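You operate a simulated robot arm through the tools that you are given. There is no shell and no other tool.

You run a simulated two-armed robot. Do the job below in one go: nothing can be reset, and whatever is moved stays where it is left.

TASK
Load the program on the white card and arm the test.
Fine: switch the monitor on, and set the card's camera rate before arming.

It is judged by the outcome, as a careful person would: the job done as asked, and still so three seconds after it is handed in. It fails if anything else is knocked over, pushed out of place, dropped, spilled or broken.

THE ROBOT
Two 7-joint arms with fingered hands on one trunk that stands fixed in place. Base frame: the origin is at the foot of the trunk, x ahead of it, y to its left, z up; the work surface is at about z = 775. Readings come in mm, rad, newtons and seconds.
The left shoulder is at [99, 128, 1086], the right one opposite. Payload 5 kg a hand.
The tool frame of a hand sits at the grasp point between the pads (the TCP): z along the fingers, y along the line on which they close. The tips reach 37 mm beyond it. Largest opening 124 mm; the body of the gripper starts 43 mm behind the TCP. The gripper is a hand of 3 fingers: y runs from the thumb to the fingers, the wrist lies at [-21, -116, -203] in the tool frame, and closing takes about 1.5 s.
Orientation is that of the tool frame in the base frame, as [roll, pitch, yaw] about the fixed x, y, z axes, in that order (R = Rz(yaw) Ry(pitch) Rx(roll)). With the fingers straight down and the wrist toward the robot, the tool's x, y and z point along [0, 1, 0], [1, 0, 0] and [0, 0, -1] of the base frame.

THE INTERFACE
- The arms move only by the tool arm_command. It takes "left_steps", "right_steps" or both (then of equal length, played together; a hand with none holds still); each is one flat list of numbers, 6 for each row, row after row: the shift along the tool's x, y, z in m, then the turn, a rotation vector about the tool's x, y, z in rad. In form: [tx, ty, tz, wx, wy, wz, tx, ty, tz, wx, wy, wz, ...]. A call has 1 to 20 rows; each row shifts and turns the commanded pose from where the row before left it, along the tool's axes as they then stand. "left_grip" and "right_grip" are, for a hand that has rows, the finger opening in m, from 0 to 0.124, set as the call begins (left out, the last holds). A row lasts 0.2 s, in which the tool goes at most 50 mm and 0.15 rad; a call with a longer step from one row to the next is refused whole, and so is a gripper value outside its range. Where a pose cannot be reached the arm comes as near as it can. A force on the tool above 90 N (or 10 N above the force at the start of the call, whichever is more), or a blocked arm, ends the call early, and 0.2 s more pass. Each finger travels about 45 mm/s and halts on what it meets, pressing with about 30 N; the grip force reading is that of the motor and also rises with nothing between the fingers. The clock runs only during rows and for 0.2 s after the last one: add rows that do not move to give the fingers time. The reply holds the time, the measured pose of the TCP, the force on the tool along the base axes, the opening and the grip force, in the units named above and with some noise, with the torque about the TCP (base axes, N m) and any sound that the robot's microphone picked up, and new pictures: "views" is both (left out), scene, wrist or none (wrist: the cameras of the hands that moved).
- Cameras (640 x 400 px; columns grow to the right, rows downward): "scene" is now at [256.1, -49.4, 1266.9]; the picture's right is [-0.52, -0.85, 0.00], its down [-0.30, 0.18, -0.94] and it looks along [0.80, -0.49, -0.35] (base axes); focal length 274 px, centre (320, 200). "left" rides on the left gripper at [-72, -104, -154] in its tool frame; the picture's right is [-0.83, -0.26, 0.49], its down [0.51, -0.72, 0.47] and it looks along [0.23, 0.64, 0.73] (tool axes); focal length 243 px, centre (320, 200). "right" rides on the right gripper at [72, -104, -154] in its tool frame; the picture's right is [-0.83, 0.26, -0.49], its down [-0.51, -0.72, 0.47] and it looks along [-0.23, 0.64, 0.73] (tool axes); focal length 243 px, centre (320, 200). There is no depth. A picture from a camera that has moved, and an enlarged one, comes with that camera's place and axes in the base frame and with its lens.
- move_column(by): slides the trunk up (or, below 0, down) by that many mm; the arms and the scene camera ride with it, the base frame stays. It gives what a move gives, with no picture.
- set_fingers(index, middle, thumb_bend, thumb_turn, hand): sets how far each is bent, from 0 (flat) to 1 (curled in); at 0.3 the hand is open as for a grip, at 0.7 the pads meet at the TCP. One left out holds its place. A second passes; each finger stops where it meets its share of the squeeze, and holds until it gets a number again. A gripper value or a shape takes the hand back. It gives what a move gives, with no picture; readings hold the bend of each and the force on the fingers (four entries, about 0 where the hand has none), thumb and palm. thumb_turn goes from beside the hand (0) to across from the fingers (1), as for a grip.
- hand_shape(shape, hand): the hand has 3 fingers and takes this shape, open, in about a second: jaw (thumb against the fingers, like two jaws); tri (thumb and two fingers); tip (a fingertip pinch); poke (one finger out to press); point (the index stretched); flat (the hand flat); cup (the hand cupped); fist (a fist). The gripper value then closes the fingers along that shape, each until it touches; the sizes above hold for jaw. It gives what a move gives, with no picture.
- turn_head(pan, tilt): turns the head with the scene camera to pan (to the left, within 1.396 rad either way) and tilt (down, from -0.506 to 1.204), counted from straight ahead of the robot. It gives what a move gives, and a new picture of the scene camera.
- close_up(camera, box): a new picture of the part [left, top, right, bottom] of that camera's present view, enlarged. No time passes.
- job_done(): hands the job in; it is judged then, once.

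Places have to be worked out from the pictures, the camera data and where the tool is seen. Open the grippers and draw the arms clear of the work before you hand the job in, unless the task says otherwise.

The tools are called after ">>>" by a JSON object that holds its "fn" and its "kwargs". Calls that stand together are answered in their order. arm_command: Moves the arms, as the interface text tells. Its arguments: {"type":"object","properties":{"left_steps":{"type":"array","items":{"type":"number"}},"left_grip":{"type":"number"},"right_steps":{"type":"array","items":{"type":"number"}},"right_grip":{"type":"number"},"views":{"type":"string","enum":["both","scene","wrist","none"]}},"required":[]} The other tools are called the same way: move_column (by) slides the trunk up or down; hand_shape (shape, hand) gives the hand a shape; set_fingers (index, middle, thumb_bend, thumb_turn, hand) moves the fingers one by one; turn_head (pan, tilt) turns the head that bears the scene camera; close_up (camera, box) takes an enlarged picture of a part of a camera's view; job_done () hands the job in.

At the start:

```text
time_s: 0.0
left_tool_pos: [684.2, 4.9, 1200.7]
left_tcp_rot: [3.141, 0.0, 1.57]
left_contact_force: [0.7, 0.0, 0.0]
left_moment: [0.03, 0.0, 0.01]
left_opening: 123.6
left_finger_force: 0.0
left_shape: jaw
left_bend: [0.3, 0.3, 0.3, 0.98]
left_finger forces: [0.1, 0.0, 0.1, 0.0, 0.0, 0.0]
right_tool_pos: [461.8, -565.5, 1223.5]
right_tcp_rot: [3.141, -0.001, 1.57]
right_contact_force: [0.6, 1.3, -0.2]
right_moment: [0.01, -0.05, -0.01]
right_opening: 123.6
right_finger_force: 0.0
right_shape: jaw
right_bend: [0.3, 0.3, 0.3, 0.98]
right_finger forces: [0.1, 0.1, 0.0, 0.1, 0.0, 0.1]
trunk travel left (down, up): [-275.0, 288.0]
head pan, tilt: [-0.548, 0.361]
```

scene: 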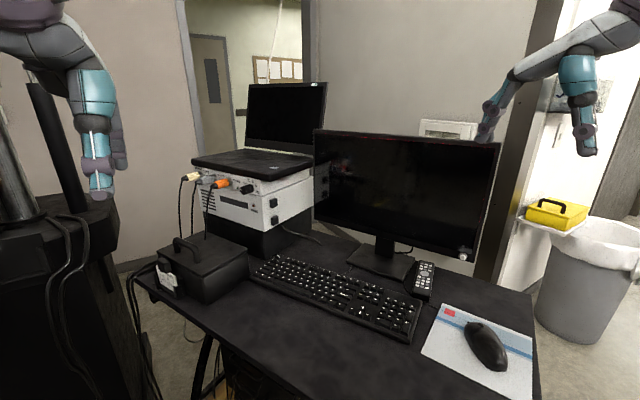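
right: 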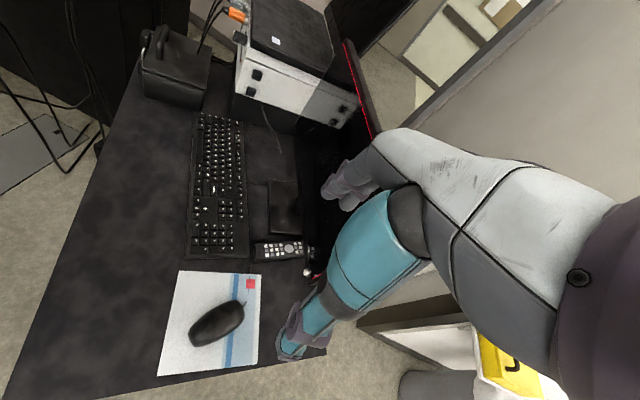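
left: 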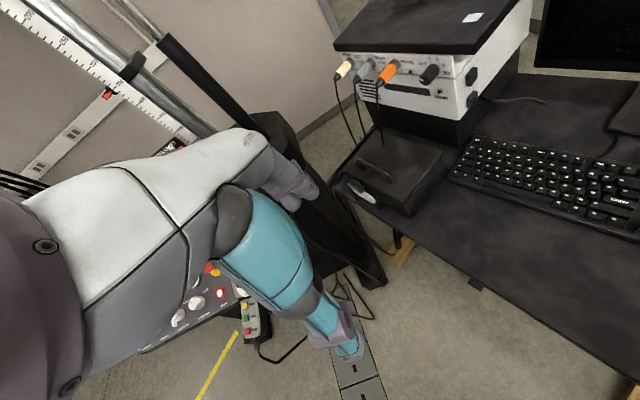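

The scene shows a desk with laptop, instrument, monitor, keyboard, mouse pad and mouse; there's also a test machine on the left. I look closer before moving anything.

>>> {"fn": "close_up", "kwargs": {"camera": "scene", "box": [300, 100, 520, 300]}}

>>> {"fn": "close_up", "kwargs": {"camera": "scene", "box": [130, 80, 330, 300]}}

>>> {"fn": "close_up", "kwargs": {"camera": "left", "box": [130, 220, 300, 370]}}

>>> {"fn": "close_up", "kwargs": {"camera": "right", "box": [150, 220, 340, 380]}}

>>> {"fn": "turn_head", "kwargs": {"pan": 0.5, "tilt": 0.5}}

```text
2.00 times, centred on (410, 200) of scene
camera zoom: at [256.1, -49.4, 1266.9], right [-0.52, -0.85, 0.0], down [-0.3, 0.18, -0.94], along [0.8, -0.49, -0.35], focal length 549 px, centre (140, 200)
```

zoom: 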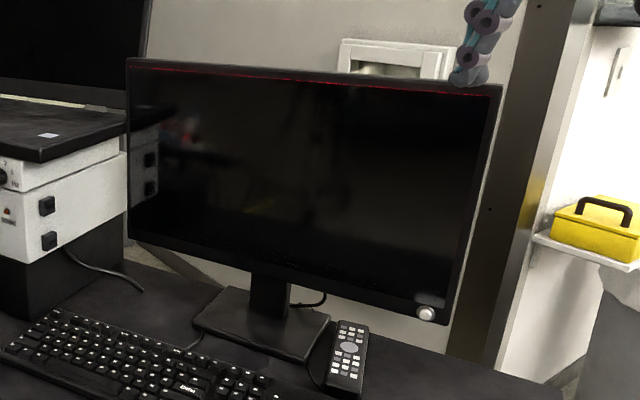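

```text
1.82 times, centred on (230, 190) of scene
camera zoom: at [256.1, -49.4, 1266.9], right [-0.52, -0.85, 0.0], down [-0.3, 0.18, -0.94], along [0.8, -0.49, -0.35], focal length 499 px, centre (484, 218)
```

zoom: 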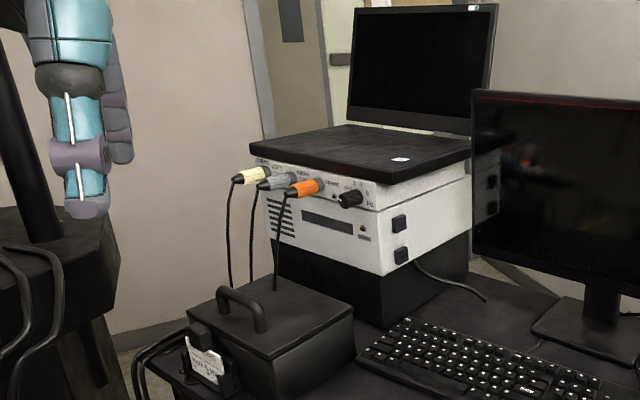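

```text
2.67 times, centred on (215, 295) of left
camera zoom: at [580.7, -67.6, 1353.9], right [-0.26, -0.83, -0.49], down [-0.72, 0.51, -0.47], along [0.64, 0.23, -0.73], focal length 647 px, centre (600, -53)
```

zoom: 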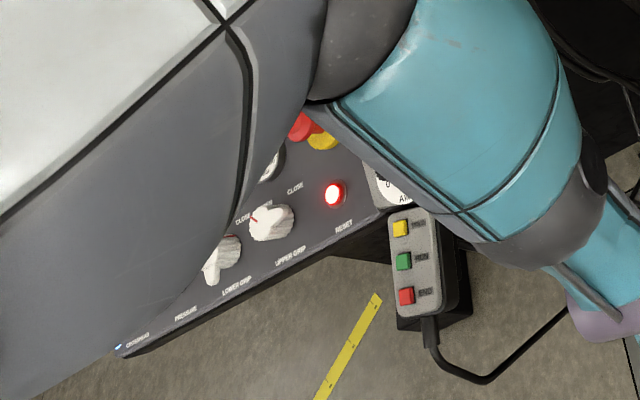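

```text
2.50 times, centred on (245, 300) of right
camera zoom: at [357.6, -491.9, 1377.6], right [0.26, -0.83, 0.49], down [-0.72, -0.51, -0.47], along [0.64, -0.23, -0.73], focal length 606 px, centre (508, -50)
```

zoom: 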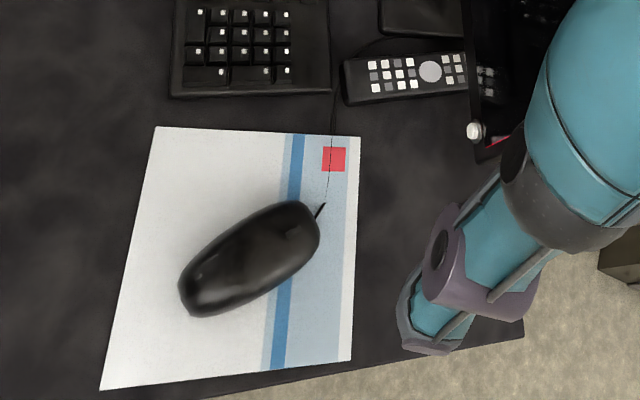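

```text
time_s: 1.3
left_tool_pos: [683.2, 4.5, 1200.5]
left_tcp_rot: [-3.141, -0.001, 1.572]
left_contact_force: [-0.6, 0.0, -0.3]
left_moment: [0.01, -0.04, -0.01]
left_opening: 123.7
left_finger_force: 0.0
left_shape: jaw
left_bend: [0.3, 0.3, 0.3, 0.98]
left_finger forces: [0.0, 0.1, 0.0, 0.1, 0.1, 0.0]
right_tool_pos: [461.2, -565.5, 1224.4]
right_tcp_rot: [3.14, -0.001, 1.57]
right_contact_force: [-0.6, -0.3, -0.7]
right_moment: [0.05, -0.03, 0.02]
right_opening: 123.5
right_finger_force: 0.1
right_shape: jaw
right_bend: [0.3, 0.3, 0.3, 0.98]
right_finger forces: [0.1, 0.0, 0.0, 0.0, 0.0, 0.1]
trunk travel left (down, up): [-275.0, 288.0]
head pan, tilt: [0.499, 0.499]
camera scene: at [256.7, 42.6, 1254.2], right [0.48, -0.88, 0.0], down [-0.42, -0.23, -0.88], along [0.77, 0.42, -0.48], focal length 274 px, centre (320, 200)
```

scene: 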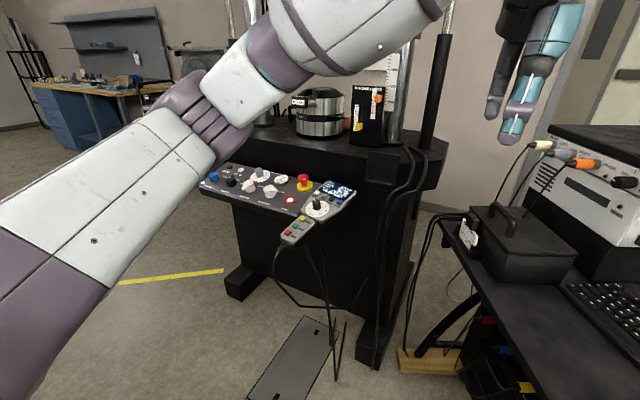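

There is a control panel with pendant on the test machine, and a card in a holder at the black box. I zoom on all of them.

>>> {"fn": "close_up", "kwargs": {"camera": "scene", "box": [190, 150, 370, 260]}}

>>> {"fn": "close_up", "kwargs": {"camera": "scene", "box": [440, 200, 520, 260]}}

>>> {"fn": "close_up", "kwargs": {"camera": "scene", "box": [260, 60, 420, 170]}}

>>> {"fn": "close_up", "kwargs": {"camera": "left", "box": [330, 40, 530, 220]}}

>>> {"fn": "close_up", "kwargs": {"camera": "left", "box": [340, 170, 400, 210]}}

```text
3.56 times, centred on (280, 205) of scene
camera zoom: at [256.7, 42.6, 1254.2], right [0.48, -0.88, 0.0], down [-0.42, -0.23, -0.88], along [0.77, 0.42, -0.48], focal length 976 px, centre (462, 182)
```

zoom: 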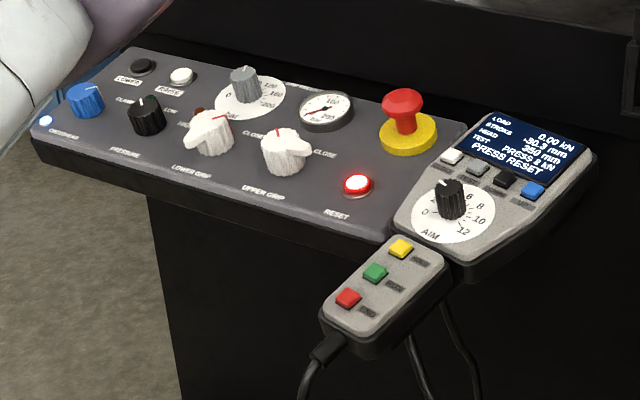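

```text
6.67 times, centred on (480, 230) of scene
camera zoom: at [256.7, 42.6, 1254.2], right [0.48, -0.88, 0.0], down [-0.42, -0.23, -0.88], along [0.77, 0.42, -0.48], focal length 1830 px, centre (-747, 0)
```

zoom: 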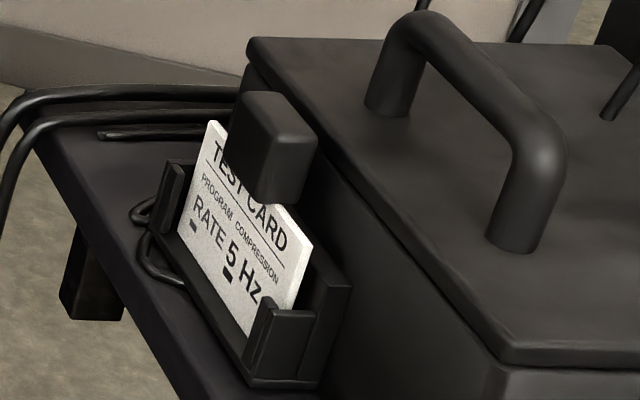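

```text
3.64 times, centred on (340, 115) of scene
camera zoom: at [256.7, 42.6, 1254.2], right [0.48, -0.88, 0.0], down [-0.42, -0.23, -0.88], along [0.77, 0.42, -0.48], focal length 998 px, centre (247, 509)
```

zoom: 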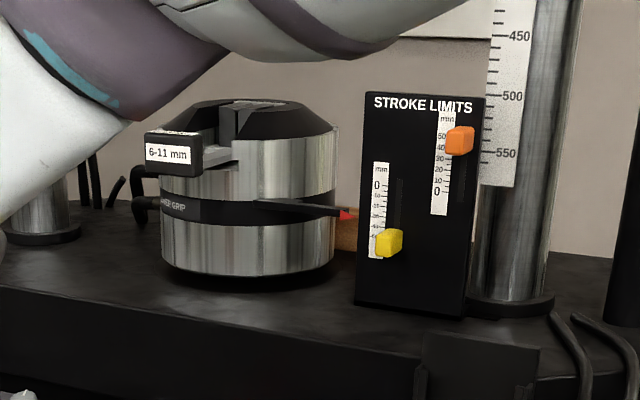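

```text
2.22 times, centred on (430, 130) of left
camera zoom: at [580.7, -67.6, 1353.9], right [-0.26, -0.83, -0.49], down [-0.72, 0.51, -0.47], along [0.64, 0.23, -0.73], focal length 539 px, centre (76, 356)
```

zoom: 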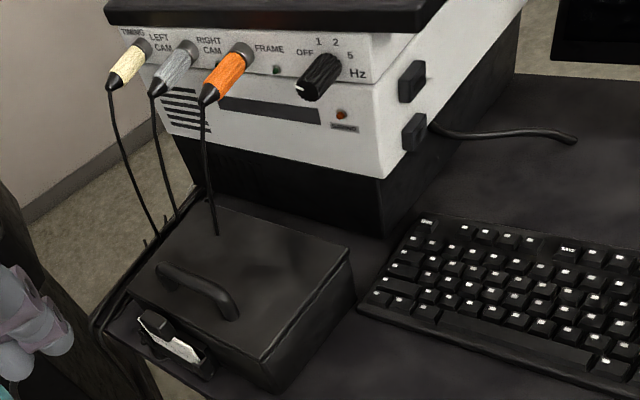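

```text
10.00 times, centred on (370, 190) of left
camera zoom: at [580.7, -67.6, 1353.9], right [-0.26, -0.83, -0.49], down [-0.72, 0.51, -0.47], along [0.64, 0.23, -0.73], focal length 2426 px, centre (-180, 300)
```

zoom: 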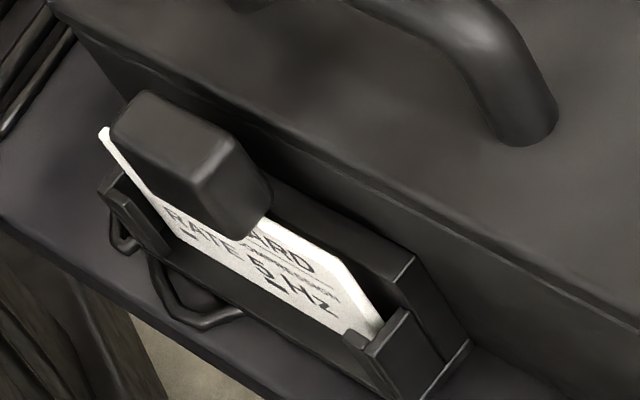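

Zoom gives real detail, so I read the machine's display, pendant labels, the card, and the instrument.

>>> {"fn": "close_up", "kwargs": {"camera": "scene", "box": [296, 175, 362, 215]}}

>>> {"fn": "close_up", "kwargs": {"camera": "scene", "box": [275, 212, 325, 252]}}

>>> {"fn": "close_up", "kwargs": {"camera": "scene", "box": [460, 214, 484, 246]}}

>>> {"fn": "close_up", "kwargs": {"camera": "left", "box": [430, 50, 530, 110]}}

>>> {"fn": "close_up", "kwargs": {"camera": "scene", "box": [196, 160, 300, 220]}}

>>> {"fn": "turn_head", "kwargs": {"pan": -0.35, "tilt": 0.6}}

```text
9.70 times, centred on (329, 195) of scene
camera zoom: at [256.7, 42.6, 1254.2], right [0.48, -0.88, 0.0], down [-0.42, -0.23, -0.88], along [0.77, 0.42, -0.48], focal length 2662 px, centre (233, 248)
```

zoom: 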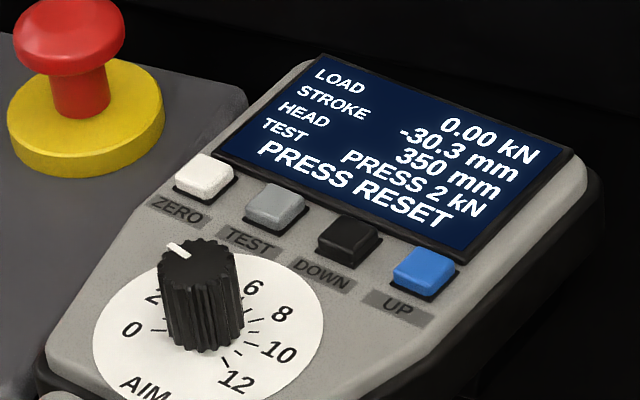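

```text
10.00 times, centred on (300, 232) of scene
camera zoom: at [256.7, 42.6, 1254.2], right [0.48, -0.88, 0.0], down [-0.42, -0.23, -0.88], along [0.77, 0.42, -0.48], focal length 2745 px, centre (520, -120)
```

zoom: 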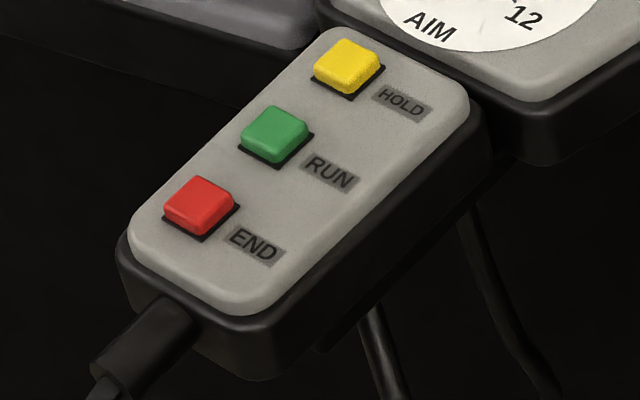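

```text
12.50 times, centred on (472, 230) of scene
camera zoom: at [256.7, 42.6, 1254.2], right [0.48, -0.88, 0.0], down [-0.42, -0.23, -0.88], along [0.77, 0.42, -0.48], focal length 3432 px, centre (-1580, -175)
```

zoom: 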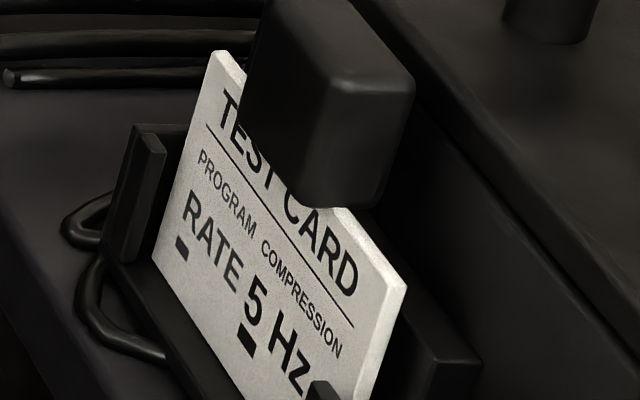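

```text
6.40 times, centred on (480, 80) of left
camera zoom: at [580.7, -67.6, 1353.9], right [-0.26, -0.83, -0.49], down [-0.72, 0.51, -0.47], along [0.64, 0.23, -0.73], focal length 1553 px, centre (-704, 968)
```

zoom: 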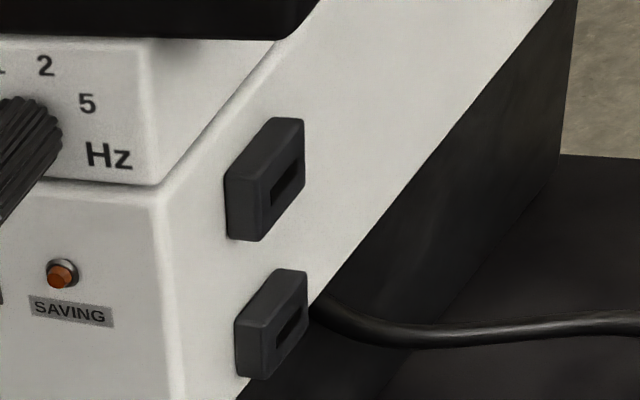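

```text
6.15 times, centred on (248, 190) of scene
camera zoom: at [256.7, 42.6, 1254.2], right [0.48, -0.88, 0.0], down [-0.42, -0.23, -0.88], along [0.77, 0.42, -0.48], focal length 1690 px, centre (763, 262)
```

zoom: 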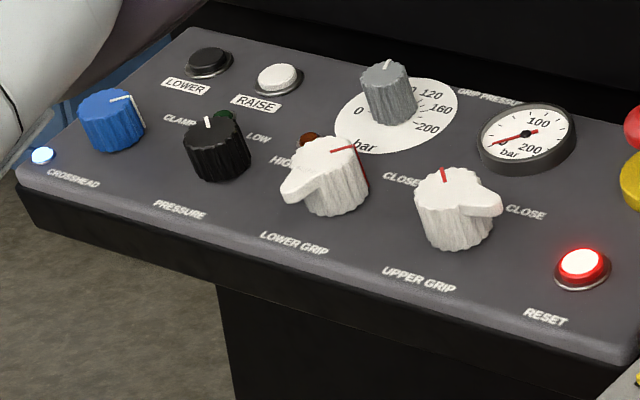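

```text
time_s: 2.5
left_tool_pos: [682.9, 4.1, 1200.7]
left_tcp_rot: [-3.141, -0.001, 1.571]
left_contact_force: [0.3, -0.1, -0.2]
left_moment: [-0.04, -0.01, 0.02]
left_opening: 123.4
left_finger_force: 0.2
left_shape: jaw
left_bend: [0.3, 0.3, 0.3, 0.98]
left_finger forces: [0.0, 0.0, 0.0, 0.0, 0.0, 0.0]
right_tool_pos: [461.6, -564.7, 1224.2]
right_tcp_rot: [3.139, -0.001, 1.571]
right_contact_force: [0.2, -0.4, -0.1]
right_moment: [0.0, 0.0, 0.0]
right_opening: 123.6
right_finger_force: 0.0
right_shape: jaw
right_bend: [0.3, 0.3, 0.3, 0.98]
right_finger forces: [0.0, 0.1, 0.0, 0.0, 0.1, 0.0]
trunk travel left (down, up): [-275.0, 288.0]
head pan, tilt: [-0.351, 0.6]
camera scene: at [259.7, -31.2, 1245.2], right [-0.34, -0.94, 0.0], down [-0.53, 0.19, -0.83], along [0.78, -0.28, -0.56], focal length 274 px, centre (320, 200)
```

scene: 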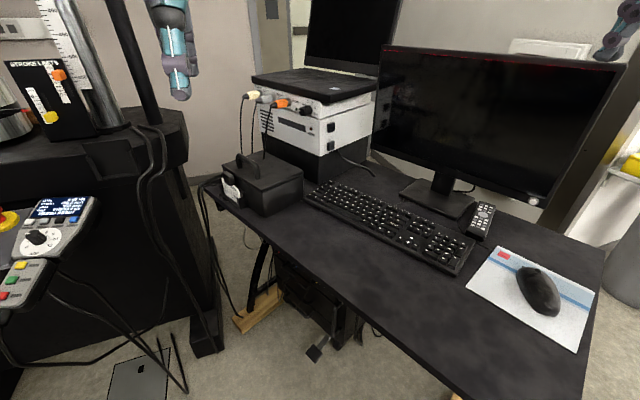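

I look closely at the keyboard, the monitor button and the mouse/mousepad.

>>> {"fn": "close_up", "kwargs": {"camera": "scene", "box": [300, 175, 400, 240]}}

>>> {"fn": "close_up", "kwargs": {"camera": "scene", "box": [380, 200, 500, 280]}}

>>> {"fn": "close_up", "kwargs": {"camera": "scene", "box": [460, 230, 600, 360]}}

>>> {"fn": "close_up", "kwargs": {"camera": "scene", "box": [500, 170, 570, 220]}}

>>> {"fn": "close_up", "kwargs": {"camera": "scene", "box": [230, 70, 380, 170]}}

>>> {"fn": "close_up", "kwargs": {"camera": "right", "box": [180, 100, 320, 270]}}

```text
6.15 times, centred on (350, 208) of scene
camera zoom: at [259.7, -31.2, 1245.2], right [-0.34, -0.94, 0.0], down [-0.53, 0.19, -0.83], along [0.78, -0.28, -0.56], focal length 1690 px, centre (135, 154)
```

zoom: 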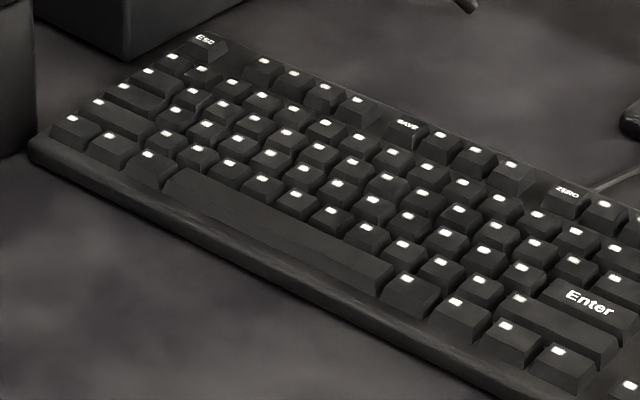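

```text
5.00 times, centred on (440, 240) of scene
camera zoom: at [259.7, -31.2, 1245.2], right [-0.34, -0.94, 0.0], down [-0.53, 0.19, -0.83], along [0.78, -0.28, -0.56], focal length 1373 px, centre (-280, 0)
```

zoom: 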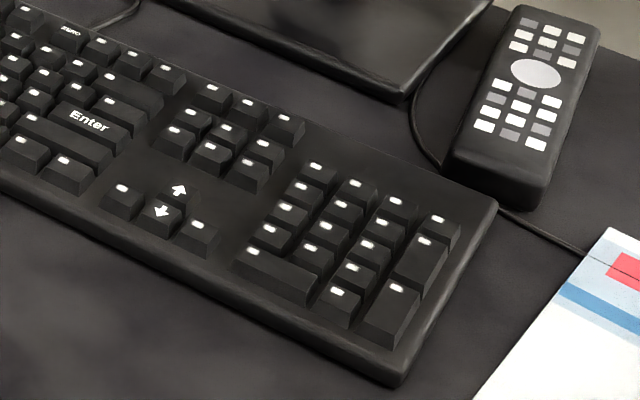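

```text
3.08 times, centred on (530, 295) of scene
camera zoom: at [259.7, -31.2, 1245.2], right [-0.34, -0.94, 0.0], down [-0.53, 0.19, -0.83], along [0.78, -0.28, -0.56], focal length 845 px, centre (-326, -92)
```

zoom: 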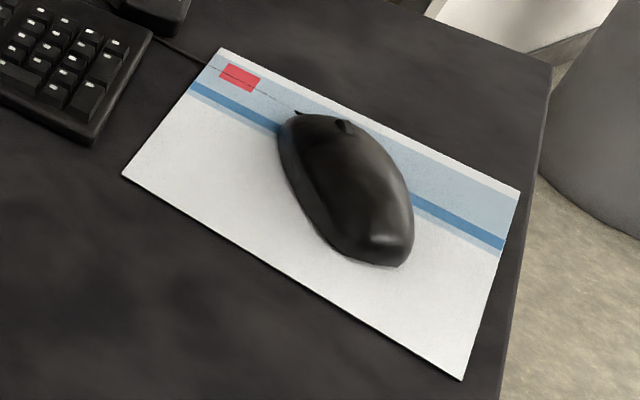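

```text
8.00 times, centred on (535, 195) of scene
camera zoom: at [259.7, -31.2, 1245.2], right [-0.34, -0.94, 0.0], down [-0.53, 0.19, -0.83], along [0.78, -0.28, -0.56], focal length 2196 px, centre (-1400, 240)
```

zoom: 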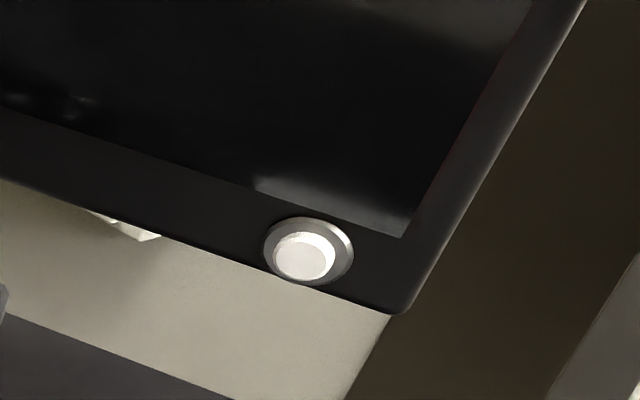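

```text
4.00 times, centred on (305, 120) of scene
camera zoom: at [259.7, -31.2, 1245.2], right [-0.34, -0.94, 0.0], down [-0.53, 0.19, -0.83], along [0.78, -0.28, -0.56], focal length 1098 px, centre (380, 520)
```

zoom: 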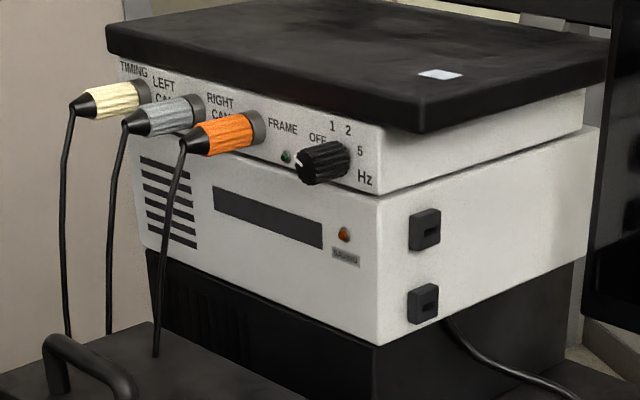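

```text
2.35 times, centred on (250, 185) of right
camera zoom: at [357.6, -491.9, 1377.5], right [0.26, -0.83, 0.49], down [-0.72, -0.51, -0.47], along [0.64, -0.23, -0.73], focal length 571 px, centre (485, 235)
```

zoom: 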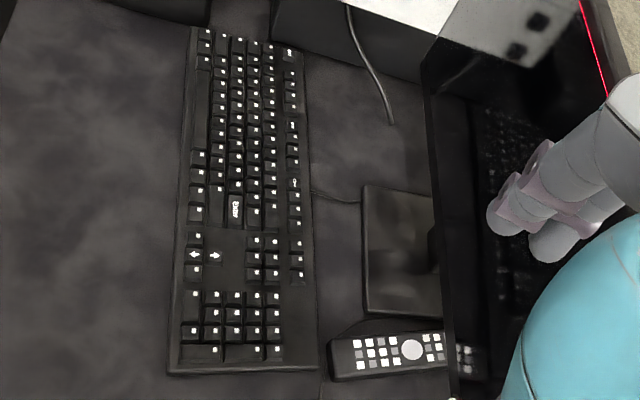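

Geometry so far: the monitor button is at about (583, -675, 885), the arrow keys near (640, -400, 800), the Hz knob near (985, -253, 1030), and the desk's "away" direction is about (0.46, -0.89). I shape the right hand into a poke and see where its fingertip sits.

>>> {"fn": "hand_shape", "kwargs": {"hand": "right", "shape": "poke"}}

>>> {"fn": "turn_head", "kwargs": {"pan": -0.9, "tilt": 0.3}}

>>> {"fn": "close_up", "kwargs": {"camera": "right", "box": [0, 0, 640, 400]}}

>>> {"fn": "close_up", "kwargs": {"camera": "left", "box": [430, 30, 530, 110]}}

```text
time_s: 3.4
left_tool_pos: [683.6, 3.2, 1200.3]
left_tcp_rot: [-3.141, -0.001, 1.572]
left_contact_force: [-0.9, 0.0, -0.6]
left_moment: [0.05, 0.01, -0.02]
left_opening: 123.8
left_finger_force: 0.0
left_shape: jaw
left_bend: [0.3, 0.3, 0.3, 0.98]
left_finger forces: [0.1, 0.1, 0.0, 0.0, 0.0, 0.1]
right_tool_pos: [461.6, -565.0, 1224.1]
right_tcp_rot: [3.14, 0.0, 1.571]
right_contact_force: [-0.2, 0.3, 0.8]
right_moment: [-0.02, -0.01, -0.01]
right_opening: 0.0
right_finger_force: 0.1
right_shape: poke
right_bend: [0.7, 0.7, 1.0, 1.0]
right_finger forces: [0.0, 0.0, 0.1, 0.0, 0.0, 0.0]
trunk travel left (down, up): [-275.0, 288.0]
head pan, tilt: [-0.351, 0.6]
```

```text
time_s: 4.3
left_tool_pos: [683.8, 3.7, 1199.9]
left_tcp_rot: [3.141, 0.001, 1.573]
left_contact_force: [-0.8, 1.0, -0.5]
left_moment: [0.0, 0.02, -0.02]
left_opening: 123.5
left_finger_force: 0.1
left_shape: jaw
left_bend: [0.3, 0.3, 0.3, 0.98]
left_finger forces: [0.0, 0.0, 0.1, 0.1, 0.0, 0.0]
right_tool_pos: [462.2, -566.0, 1223.9]
right_tcp_rot: [3.139, 0.001, 1.57]
right_contact_force: [0.3, -0.1, 0.2]
right_moment: [0.0, 0.0, -0.01]
right_opening: 0.0
right_finger_force: 0.0
right_shape: poke
right_bend: [0.7, 0.7, 1.0, 1.0]
right_finger forces: [0.0, 0.0, 0.0, 0.0, 0.0, 0.0]
trunk travel left (down, up): [-275.0, 288.0]
head pan, tilt: [-0.901, 0.3]
camera scene: at [234.8, -74.0, 1272.6], right [-0.78, -0.62, 0.0], down [-0.18, 0.23, -0.96], along [0.59, -0.75, -0.3], focal length 274 px, centre (320, 200)
```

scene: 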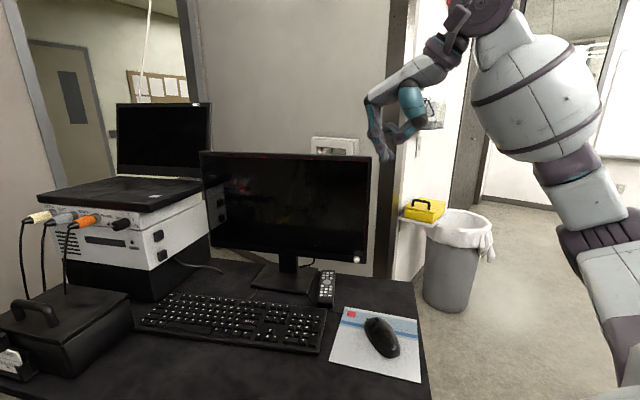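

```text
1.00 times, centred on (320, 200) of right (not enlarged: the box is as wide or as high as the picture)
camera zoom: at [357.6, -491.9, 1377.5], right [0.26, -0.83, 0.49], down [-0.72, -0.51, -0.47], along [0.64, -0.23, -0.73], focal length 243 px, centre (320, 200)
```

zoom: 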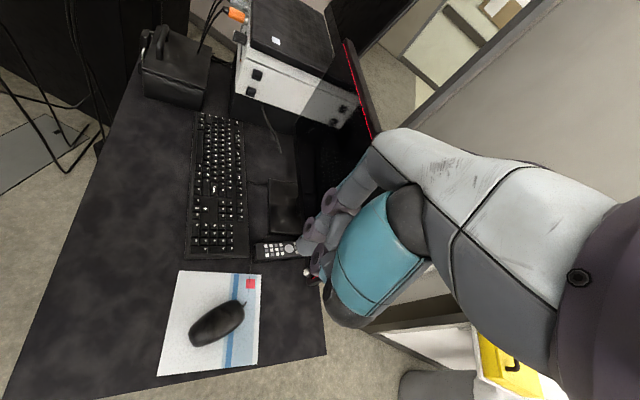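

```text
5.00 times, centred on (480, 70) of left
camera zoom: at [580.7, -67.7, 1353.9], right [-0.26, -0.83, -0.49], down [-0.72, 0.51, -0.47], along [0.64, 0.23, -0.73], focal length 1213 px, centre (-480, 850)
```

zoom: 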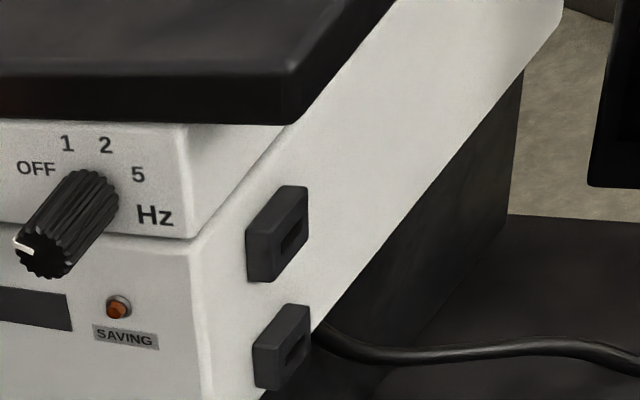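

I zoom onto the right hand in the scene view to see which finger is out.

>>> {"fn": "close_up", "kwargs": {"camera": "scene", "box": [350, 60, 460, 170]}}

>>> {"fn": "close_up", "kwargs": {"camera": "right", "box": [270, 130, 450, 330]}}

>>> {"fn": "close_up", "kwargs": {"camera": "scene", "box": [190, 140, 390, 310]}}

```text
3.64 times, centred on (405, 115) of scene
camera zoom: at [234.8, -74.0, 1272.6], right [-0.78, -0.62, 0.0], down [-0.18, 0.23, -0.96], along [0.59, -0.75, -0.3], focal length 998 px, centre (11, 509)
```

zoom: 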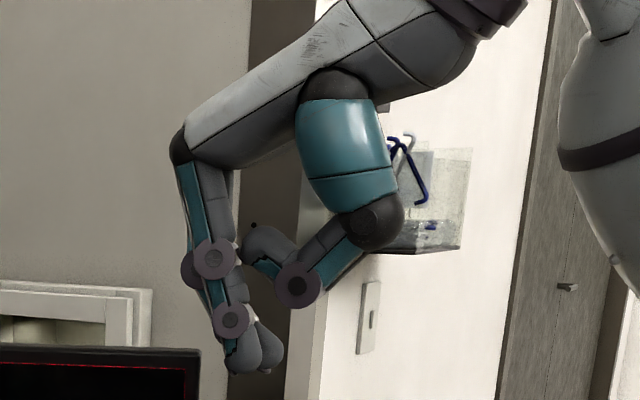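

```text
2.00 times, centred on (360, 230) of right
camera zoom: at [357.6, -491.9, 1377.5], right [0.26, -0.83, 0.49], down [-0.72, -0.51, -0.47], along [0.64, -0.23, -0.73], focal length 485 px, centre (240, 140)
```

zoom: 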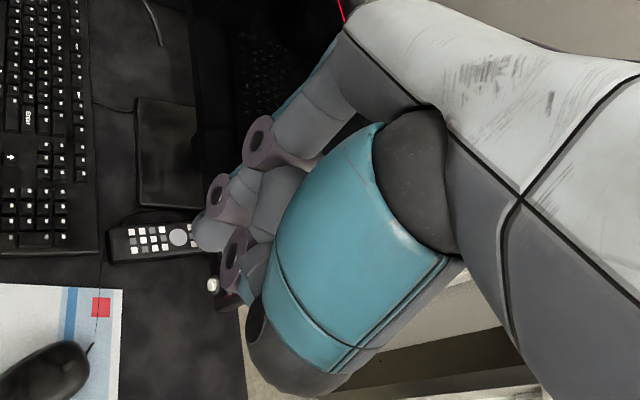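

```text
2.35 times, centred on (290, 225) of scene
camera zoom: at [234.8, -74.0, 1272.6], right [-0.78, -0.62, 0.0], down [-0.18, 0.23, -0.96], along [0.59, -0.75, -0.3], focal length 646 px, centre (391, 141)
```

zoom: 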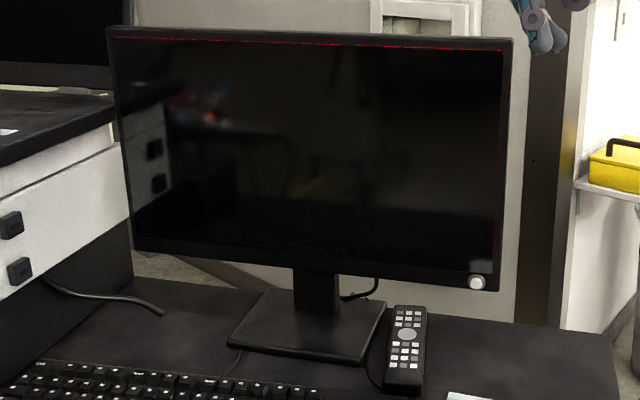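

Both fingers are side by side in "poke", with tips about 37 mm beyond the TCP. I curl the middle finger so only the index stands out, and check.

>>> {"fn": "set_fingers", "kwargs": {"hand": "right", "index": 0.7, "middle": 1.0, "thumb_bend": 1.0, "thumb_turn": 0.5}}

>>> {"fn": "close_up", "kwargs": {"camera": "scene", "box": [350, 60, 460, 170]}}

>>> {"fn": "close_up", "kwargs": {"camera": "right", "box": [270, 130, 450, 330]}}

```text
time_s: 5.3
left_tool_pos: [682.6, 4.1, 1201.7]
left_tcp_rot: [-3.141, 0.001, 1.573]
left_contact_force: [-0.3, 0.1, 0.1]
left_moment: [-0.02, 0.0, -0.02]
left_opening: 123.7
left_finger_force: 0.1
left_shape: jaw
left_bend: [0.3, 0.3, 0.3, 0.98]
left_finger forces: [0.1, 0.1, 0.1, 0.0, 0.0, 0.0]
right_tool_pos: [461.6, -565.1, 1224.5]
right_tcp_rot: [3.139, 0.001, 1.57]
right_contact_force: [-0.1, 0.7, -0.1]
right_moment: [-0.02, 0.01, 0.0]
right_opening: 53.8
right_finger_force: 0.0
right_shape: fingers
right_bend: [0.7, 1.0, 1.0, 0.51]
right_finger forces: [0.1, 0.1, 0.1, 0.1, 0.1, 0.0]
trunk travel left (down, up): [-275.0, 288.0]
head pan, tilt: [-0.901, 0.3]
```

```text
3.64 times, centred on (405, 115) of scene
camera zoom: at [234.7, -74.1, 1272.6], right [-0.78, -0.62, 0.0], down [-0.18, 0.23, -0.96], along [0.59, -0.75, -0.3], focal length 998 px, centre (11, 509)
```

zoom: 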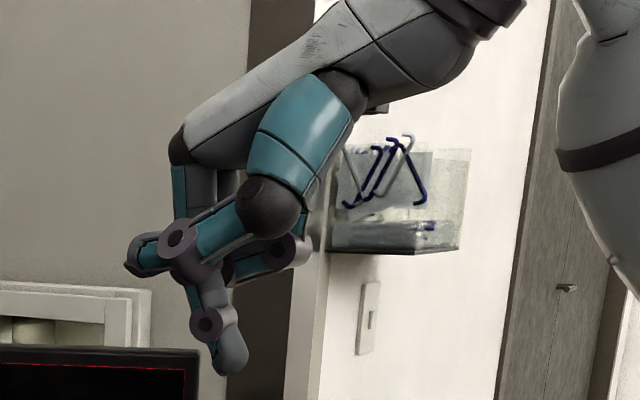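

```text
2.00 times, centred on (360, 230) of right
camera zoom: at [357.6, -491.9, 1377.6], right [0.26, -0.83, 0.49], down [-0.72, -0.51, -0.47], along [0.64, -0.23, -0.73], focal length 485 px, centre (240, 140)
```

zoom: 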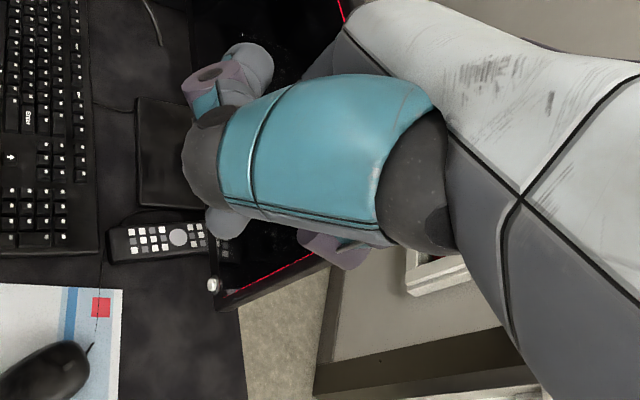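

The thumb now blocks the wrist view; I turn it back across and look again to pin down the index tip.

>>> {"fn": "set_fingers", "kwargs": {"hand": "right", "index": 0.7, "middle": 1.0, "thumb_bend": 1.0, "thumb_turn": 1.0}}

>>> {"fn": "close_up", "kwargs": {"camera": "scene", "box": [350, 60, 460, 170]}}

>>> {"fn": "close_up", "kwargs": {"camera": "right", "box": [270, 180, 390, 300]}}

```text
time_s: 6.3
left_tool_pos: [683.6, 3.7, 1200.6]
left_tcp_rot: [3.14, 0.0, 1.57]
left_contact_force: [-0.4, 0.4, 1.3]
left_moment: [0.0, -0.02, -0.03]
left_opening: 123.6
left_finger_force: 0.1
left_shape: jaw
left_bend: [0.3, 0.3, 0.3, 0.98]
left_finger forces: [0.1, 0.1, 0.1, 0.0, 0.0, 0.1]
right_tool_pos: [462.0, -566.6, 1224.6]
right_tcp_rot: [3.14, 0.0, 1.572]
right_contact_force: [-0.6, 0.0, -0.3]
right_moment: [0.0, 0.02, -0.02]
right_opening: 42.8
right_finger_force: 0.1
right_shape: fingers
right_bend: [0.69, 1.0, 0.99, 0.91]
right_finger forces: [0.1, 0.0, 0.0, 0.0, 0.0, 0.0]
trunk travel left (down, up): [-275.0, 288.0]
head pan, tilt: [-0.901, 0.3]
```

```text
3.64 times, centred on (405, 115) of scene
camera zoom: at [234.7, -74.1, 1272.6], right [-0.78, -0.62, 0.0], down [-0.18, 0.23, -0.96], along [0.59, -0.75, -0.3], focal length 998 px, centre (11, 509)
```

zoom: 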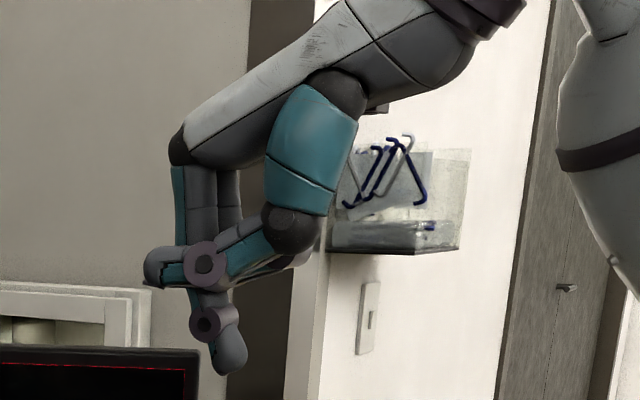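

```text
3.33 times, centred on (330, 240) of right
camera zoom: at [357.6, -491.9, 1377.6], right [0.26, -0.83, 0.49], down [-0.72, -0.51, -0.47], along [0.64, -0.23, -0.73], focal length 809 px, centre (287, 67)
```

zoom: 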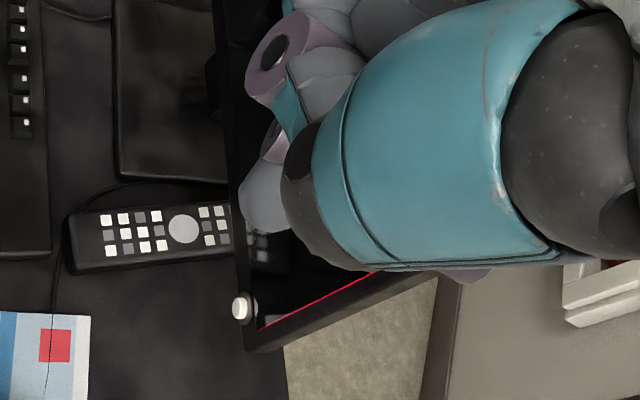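

The index tip sits at about (4, 8, 39) in the tool frame. I now turn the right hand in the air: yaw it to face the monitor (heading about (0.385, -0.923)) and tilt 45° forward.

>>> {"fn": "arm_command", "kwargs": {"right_steps": [0, 0, 0, 0, 0, 0.147, 0, 0, 0, 0, 0, 0.147, 0, 0, 0, 0, 0, 0.147, 0, 0, 0, 0, 0, 0.147, 0, 0, 0, 0, 0, 0.147, 0, 0, 0, 0, 0, 0.147, 0, 0, 0, 0, 0, 0.147, 0, 0, 0, 0, 0, 0.147, 0, 0, 0, -0.131, 0, 0, 0, 0, 0, -0.131, 0, 0, 0, 0, 0, -0.131, 0, 0, 0, 0, 0, -0.131, 0, 0, 0, 0, 0, -0.131, 0, 0, 0, 0, 0, -0.13, 0, 0, 0, 0, 0, 0, 0, 0], "views": "both"}}

```text
time_s: 9.5
left_tool_pos: [683.3, 4.7, 1199.3]
left_tcp_rot: [-3.141, 0.002, 1.571]
left_contact_force: [-0.2, -0.6, 0.4]
left_moment: [0.01, -0.01, 0.03]
left_opening: 123.7
left_finger_force: 0.1
left_shape: jaw
left_bend: [0.3, 0.3, 0.3, 0.98]
left_finger forces: [0.1, 0.0, 0.0, 0.0, 0.0, 0.1]
right_tool_pos: [409.1, -639.3, 1215.2]
right_tcp_rot: [2.343, -0.051, 0.43]
right_contact_force: [-0.7, -0.9, 0.2]
right_moment: [0.0, 0.01, -0.02]
right_opening: 42.8
right_finger_force: 0.0
right_shape: fingers
right_bend: [0.69, 1.0, 0.99, 0.91]
right_finger forces: [0.0, 0.0, 0.0, 0.0, 0.0, 0.0]
right hand out of reach, approached as far as the arm can: row 5, 6, 7, 8, 13, 14
trunk travel left (down, up): [-275.0, 288.0]
head pan, tilt: [-0.901, 0.3]
camera scene: at [234.9, -74.0, 1272.6], right [-0.78, -0.62, 0.0], down [-0.18, 0.23, -0.96], along [0.59, -0.75, -0.3], focal length 274 px, centre (320, 200)
camera right: at [396.7, -443.6, 1251.7], right [-0.85, -0.2, 0.49], down [-0.49, -0.04, -0.87], along [0.2, -0.98, -0.06], focal length 243 px, centre (320, 200)
```

scene: 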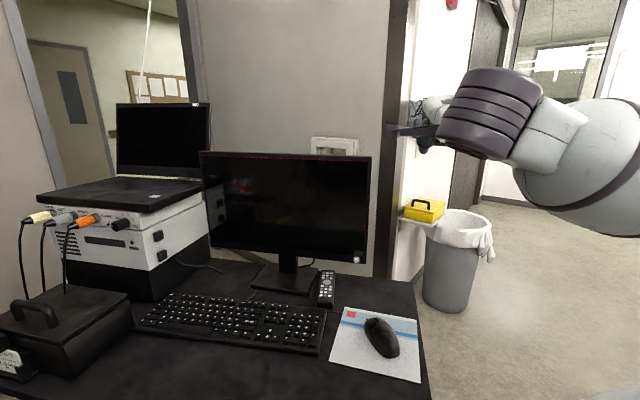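
right: 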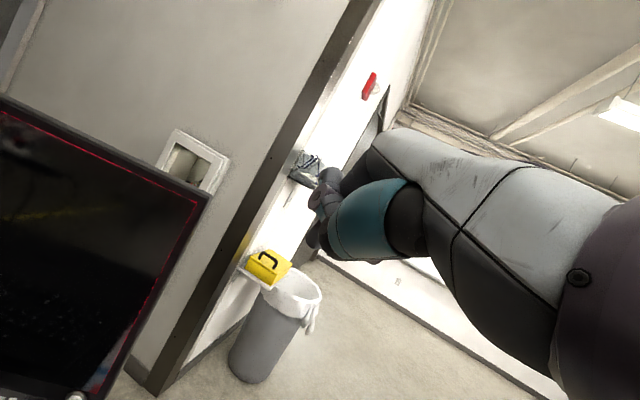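

Up here the arm couldn't fully reach that pose. I go down and forward toward a standoff in front of the button, stopping part way to check.

>>> {"fn": "arm_command", "kwargs": {"right_steps": [0.008, -0.025, 0.031, 0, 0, 0, 0.008, -0.025, 0.031, 0, 0, 0, 0.008, -0.025, 0.031, 0, 0, 0, 0.008, -0.025, 0.031, 0, 0, 0, 0.008, -0.025, 0.031, 0, 0, 0, 0, 0, 0, 0, 0, 0], "views": "both"}}

```text
time_s: 10.9
left_tool_pos: [683.8, 5.6, 1199.9]
left_tcp_rot: [-3.141, 0.002, 1.568]
left_contact_force: [0.5, 0.0, 0.0]
left_moment: [-0.02, -0.03, -0.05]
left_opening: 123.8
left_finger_force: 0.0
left_shape: jaw
left_bend: [0.3, 0.3, 0.3, 0.98]
left_finger forces: [0.0, 0.1, 0.0, 0.1, 0.0, 0.0]
right_tool_pos: [475.5, -656.6, 1031.6]
right_tcp_rot: [2.338, -0.049, 0.43]
right_contact_force: [-0.1, 0.2, 0.8]
right_moment: [0.04, 0.02, -0.03]
right_opening: 42.7
right_finger_force: 0.1
right_shape: fingers
right_bend: [0.69, 1.0, 0.99, 0.91]
right_finger forces: [0.0, 0.0, 0.0, 0.1, 0.0, 0.0]
right hand out of reach, approached as far as the arm can: row 1, 2
trunk travel left (down, up): [-275.0, 288.0]
head pan, tilt: [-0.901, 0.3]
camera scene: at [234.9, -72.6, 1272.8], right [-0.78, -0.62, 0.0], down [-0.18, 0.23, -0.96], along [0.59, -0.75, -0.29], focal length 274 px, centre (320, 200)
camera right: at [463.5, -459.9, 1066.8], right [-0.85, -0.2, 0.49], down [-0.49, -0.05, -0.87], along [0.2, -0.98, -0.06], focal length 243 px, centre (320, 200)
```

scene: 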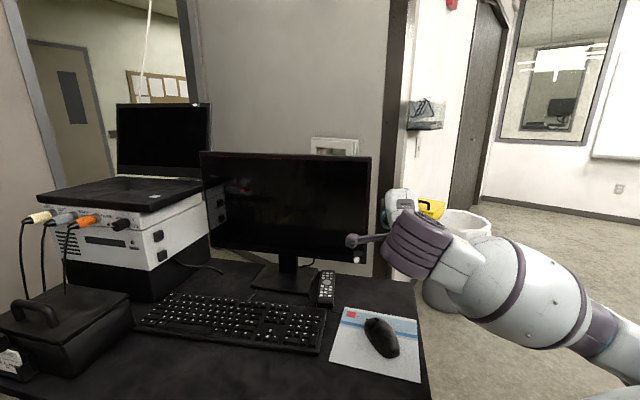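
right: 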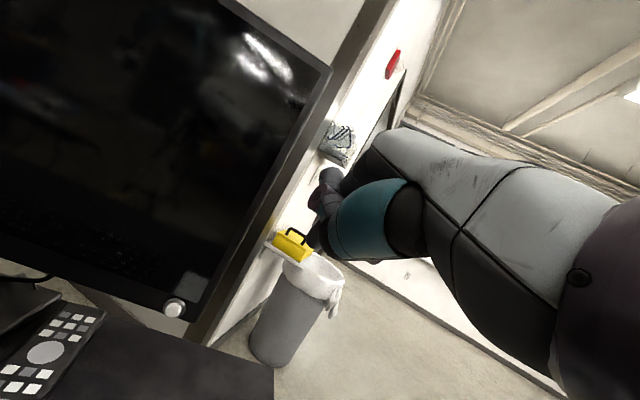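

The hand is oriented about right and now at (475, -657, 1032), just beside the monitor's edge. I move it back and down to the standoff 80 mm in front of the button.

>>> {"fn": "arm_command", "kwargs": {"right_steps": [0.0202, -0.0323, 0.0136, 0, 0, 0, 0.0202, -0.0323, 0.0136, 0, 0, 0, 0.0202, -0.0323, 0.0136, 0, 0, 0, 0.0202, -0.0323, 0.0136, 0, 0, 0, 0, 0, 0, 0, 0, 0], "views": "both"}}

>>> {"fn": "turn_head", "kwargs": {"pan": -0.85, "tilt": 0.5}}

```text
time_s: 12.3
left_tool_pos: [674.8, 12.4, 1203.6]
left_tcp_rot: [3.134, 0.003, 1.568]
left_contact_force: [-0.1, 0.6, 0.6]
left_moment: [-0.05, 0.02, -0.03]
left_opening: 123.8
left_finger_force: 0.1
left_shape: jaw
left_bend: [0.3, 0.3, 0.3, 0.98]
left_finger forces: [0.1, 0.0, 0.0, 0.0, 0.0, 0.1]
right_tool_pos: [522.6, -577.4, 934.9]
right_tcp_rot: [2.295, -0.065, 0.418]
right_contact_force: [-0.2, -0.4, 0.7]
right_moment: [-0.02, -0.03, 0.0]
right_opening: 42.6
right_finger_force: 0.0
right_shape: fingers
right_bend: [0.69, 1.0, 0.99, 0.91]
right_finger forces: [0.0, 0.0, 0.0, 0.1, 0.0, 0.0]
trunk travel left (down, up): [-275.0, 288.0]
head pan, tilt: [-0.901, 0.3]
stopped in row 5 (right hand): the arm was blocked; the commanded pose is now the measured one
camera scene: at [224.7, -66.9, 1274.0], right [-0.78, -0.62, 0.0], down [-0.18, 0.23, -0.96], along [0.6, -0.75, -0.29], focal length 274 px, centre (320, 200)
camera right: at [512.1, -379.6, 962.5], right [-0.87, -0.17, 0.47], down [-0.46, -0.07, -0.88], along [0.19, -0.98, -0.02], focal length 243 px, centre (320, 200)
```

scene: 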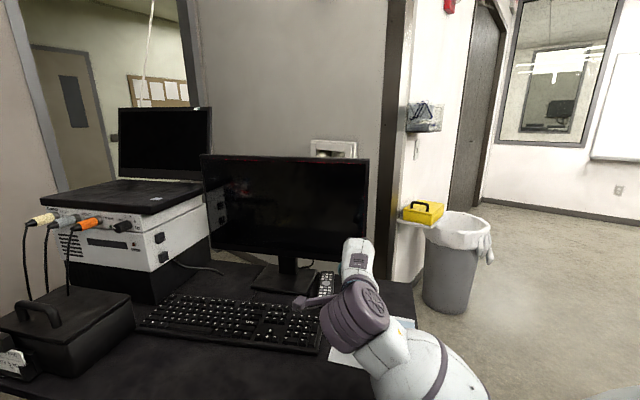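
right: 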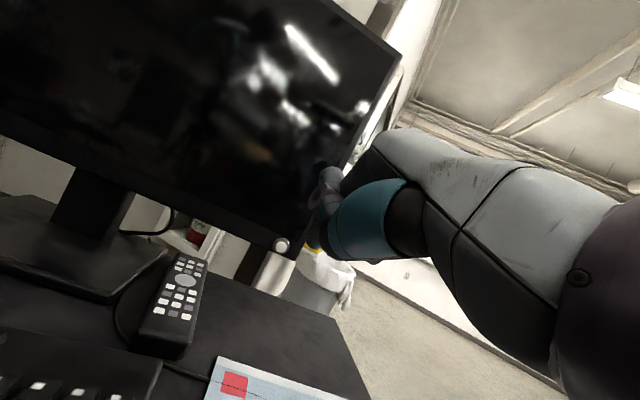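

```text
time_s: 13.1
left_tool_pos: [673.4, 9.9, 1205.7]
left_tcp_rot: [3.134, 0.007, 1.571]
left_contact_force: [-0.2, -0.2, -0.2]
left_moment: [-0.03, 0.01, 0.0]
left_opening: 123.8
left_finger_force: 0.0
left_shape: jaw
left_bend: [0.3, 0.3, 0.3, 0.98]
left_finger forces: [0.0, 0.1, 0.0, 0.1, 0.1, 0.0]
right_tool_pos: [522.4, -577.7, 933.5]
right_tcp_rot: [2.299, -0.066, 0.421]
right_contact_force: [0.0, -0.7, 0.5]
right_moment: [0.0, 0.01, 0.03]
right_opening: 42.7
right_finger_force: 0.1
right_shape: fingers
right_bend: [0.69, 1.0, 0.99, 0.91]
right_finger forces: [0.0, 0.0, 0.0, 0.0, 0.0, 0.0]
trunk travel left (down, up): [-275.0, 288.0]
head pan, tilt: [-0.85, 0.499]
camera scene: at [226.1, -63.2, 1256.9], right [-0.75, -0.66, 0.0], down [-0.31, 0.35, -0.88], along [0.58, -0.66, -0.47], focal length 274 px, centre (320, 200)
```

scene: 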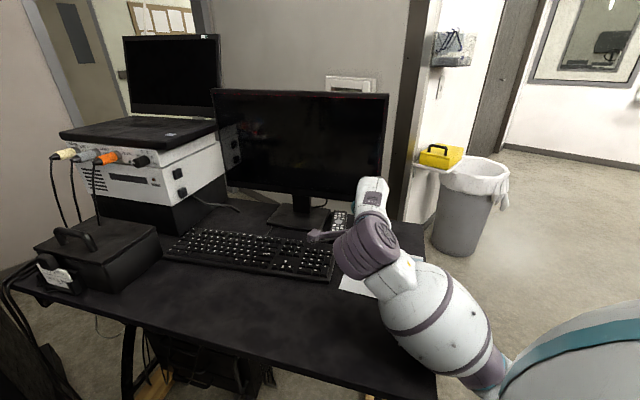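

The arm was blocked in this move, though the hand reads no force, so something up the arm is touching. I look down to find where.

>>> {"fn": "turn_head", "kwargs": {"pan": -1.0, "tilt": 1.0}}

>>> {"fn": "close_up", "kwargs": {"camera": "scene", "box": [100, 0, 500, 250]}}

>>> {"fn": "close_up", "kwargs": {"camera": "left", "box": [0, 0, 640, 400]}}

```text
time_s: 14.0
left_tool_pos: [673.6, 10.4, 1205.7]
left_tcp_rot: [3.132, 0.005, 1.571]
left_contact_force: [0.8, -0.2, 0.8]
left_moment: [-0.01, -0.02, -0.01]
left_opening: 123.6
left_finger_force: 0.0
left_shape: jaw
left_bend: [0.3, 0.3, 0.3, 0.98]
left_finger forces: [0.0, 0.1, 0.1, 0.0, 0.0, 0.0]
right_tool_pos: [523.9, -578.9, 933.6]
right_tcp_rot: [2.297, -0.064, 0.42]
right_contact_force: [0.2, 0.0, 0.2]
right_moment: [0.02, 0.01, 0.0]
right_opening: 43.0
right_finger_force: 0.1
right_shape: fingers
right_bend: [0.69, 1.0, 0.99, 0.91]
right_finger forces: [0.1, 0.1, 0.0, 0.1, 0.1, 0.0]
trunk travel left (down, up): [-275.0, 288.0]
head pan, tilt: [-1.0, 1.0]
camera scene: at [204.5, -53.3, 1215.4], right [-0.84, -0.54, 0.0], down [-0.45, 0.7, -0.55], along [0.3, -0.46, -0.84], focal length 274 px, centre (320, 200)
```

scene: 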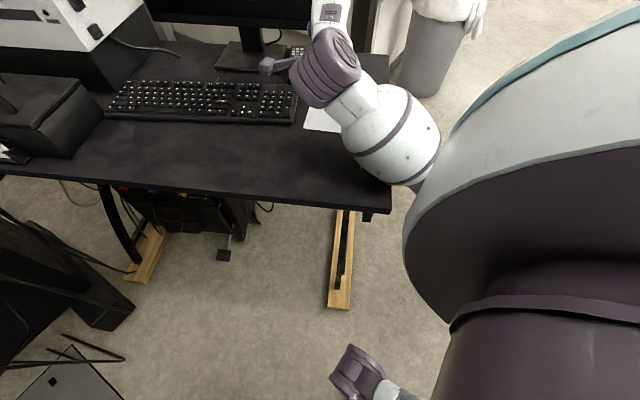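

```text
1.60 times, centred on (300, 125) of scene
camera zoom: at [204.5, -53.3, 1215.4], right [-0.84, -0.54, 0.0], down [-0.45, 0.7, -0.55], along [0.3, -0.46, -0.84], focal length 439 px, centre (352, 320)
```

zoom: 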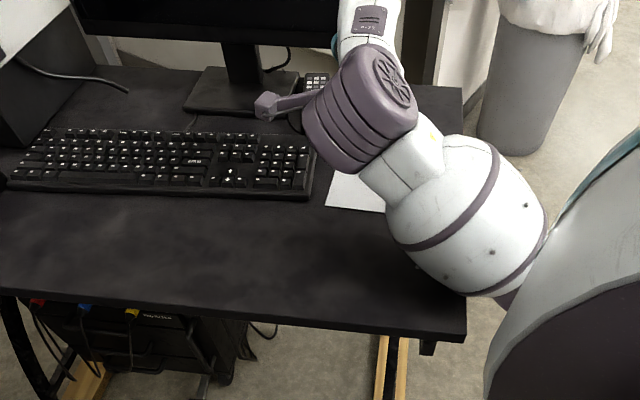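

```text
1.00 times, centred on (320, 200) of left (not enlarged: the box is as wide or as high as the picture)
camera zoom: at [569.8, -60.6, 1359.3], right [-0.26, -0.83, -0.49], down [-0.72, 0.51, -0.48], along [0.65, 0.23, -0.73], focal length 243 px, centre (320, 200)
```

zoom: 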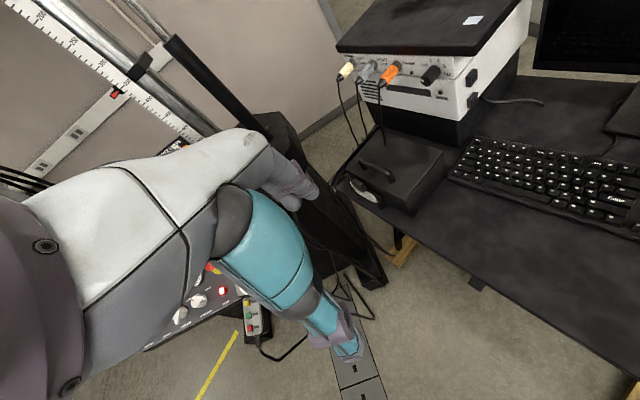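

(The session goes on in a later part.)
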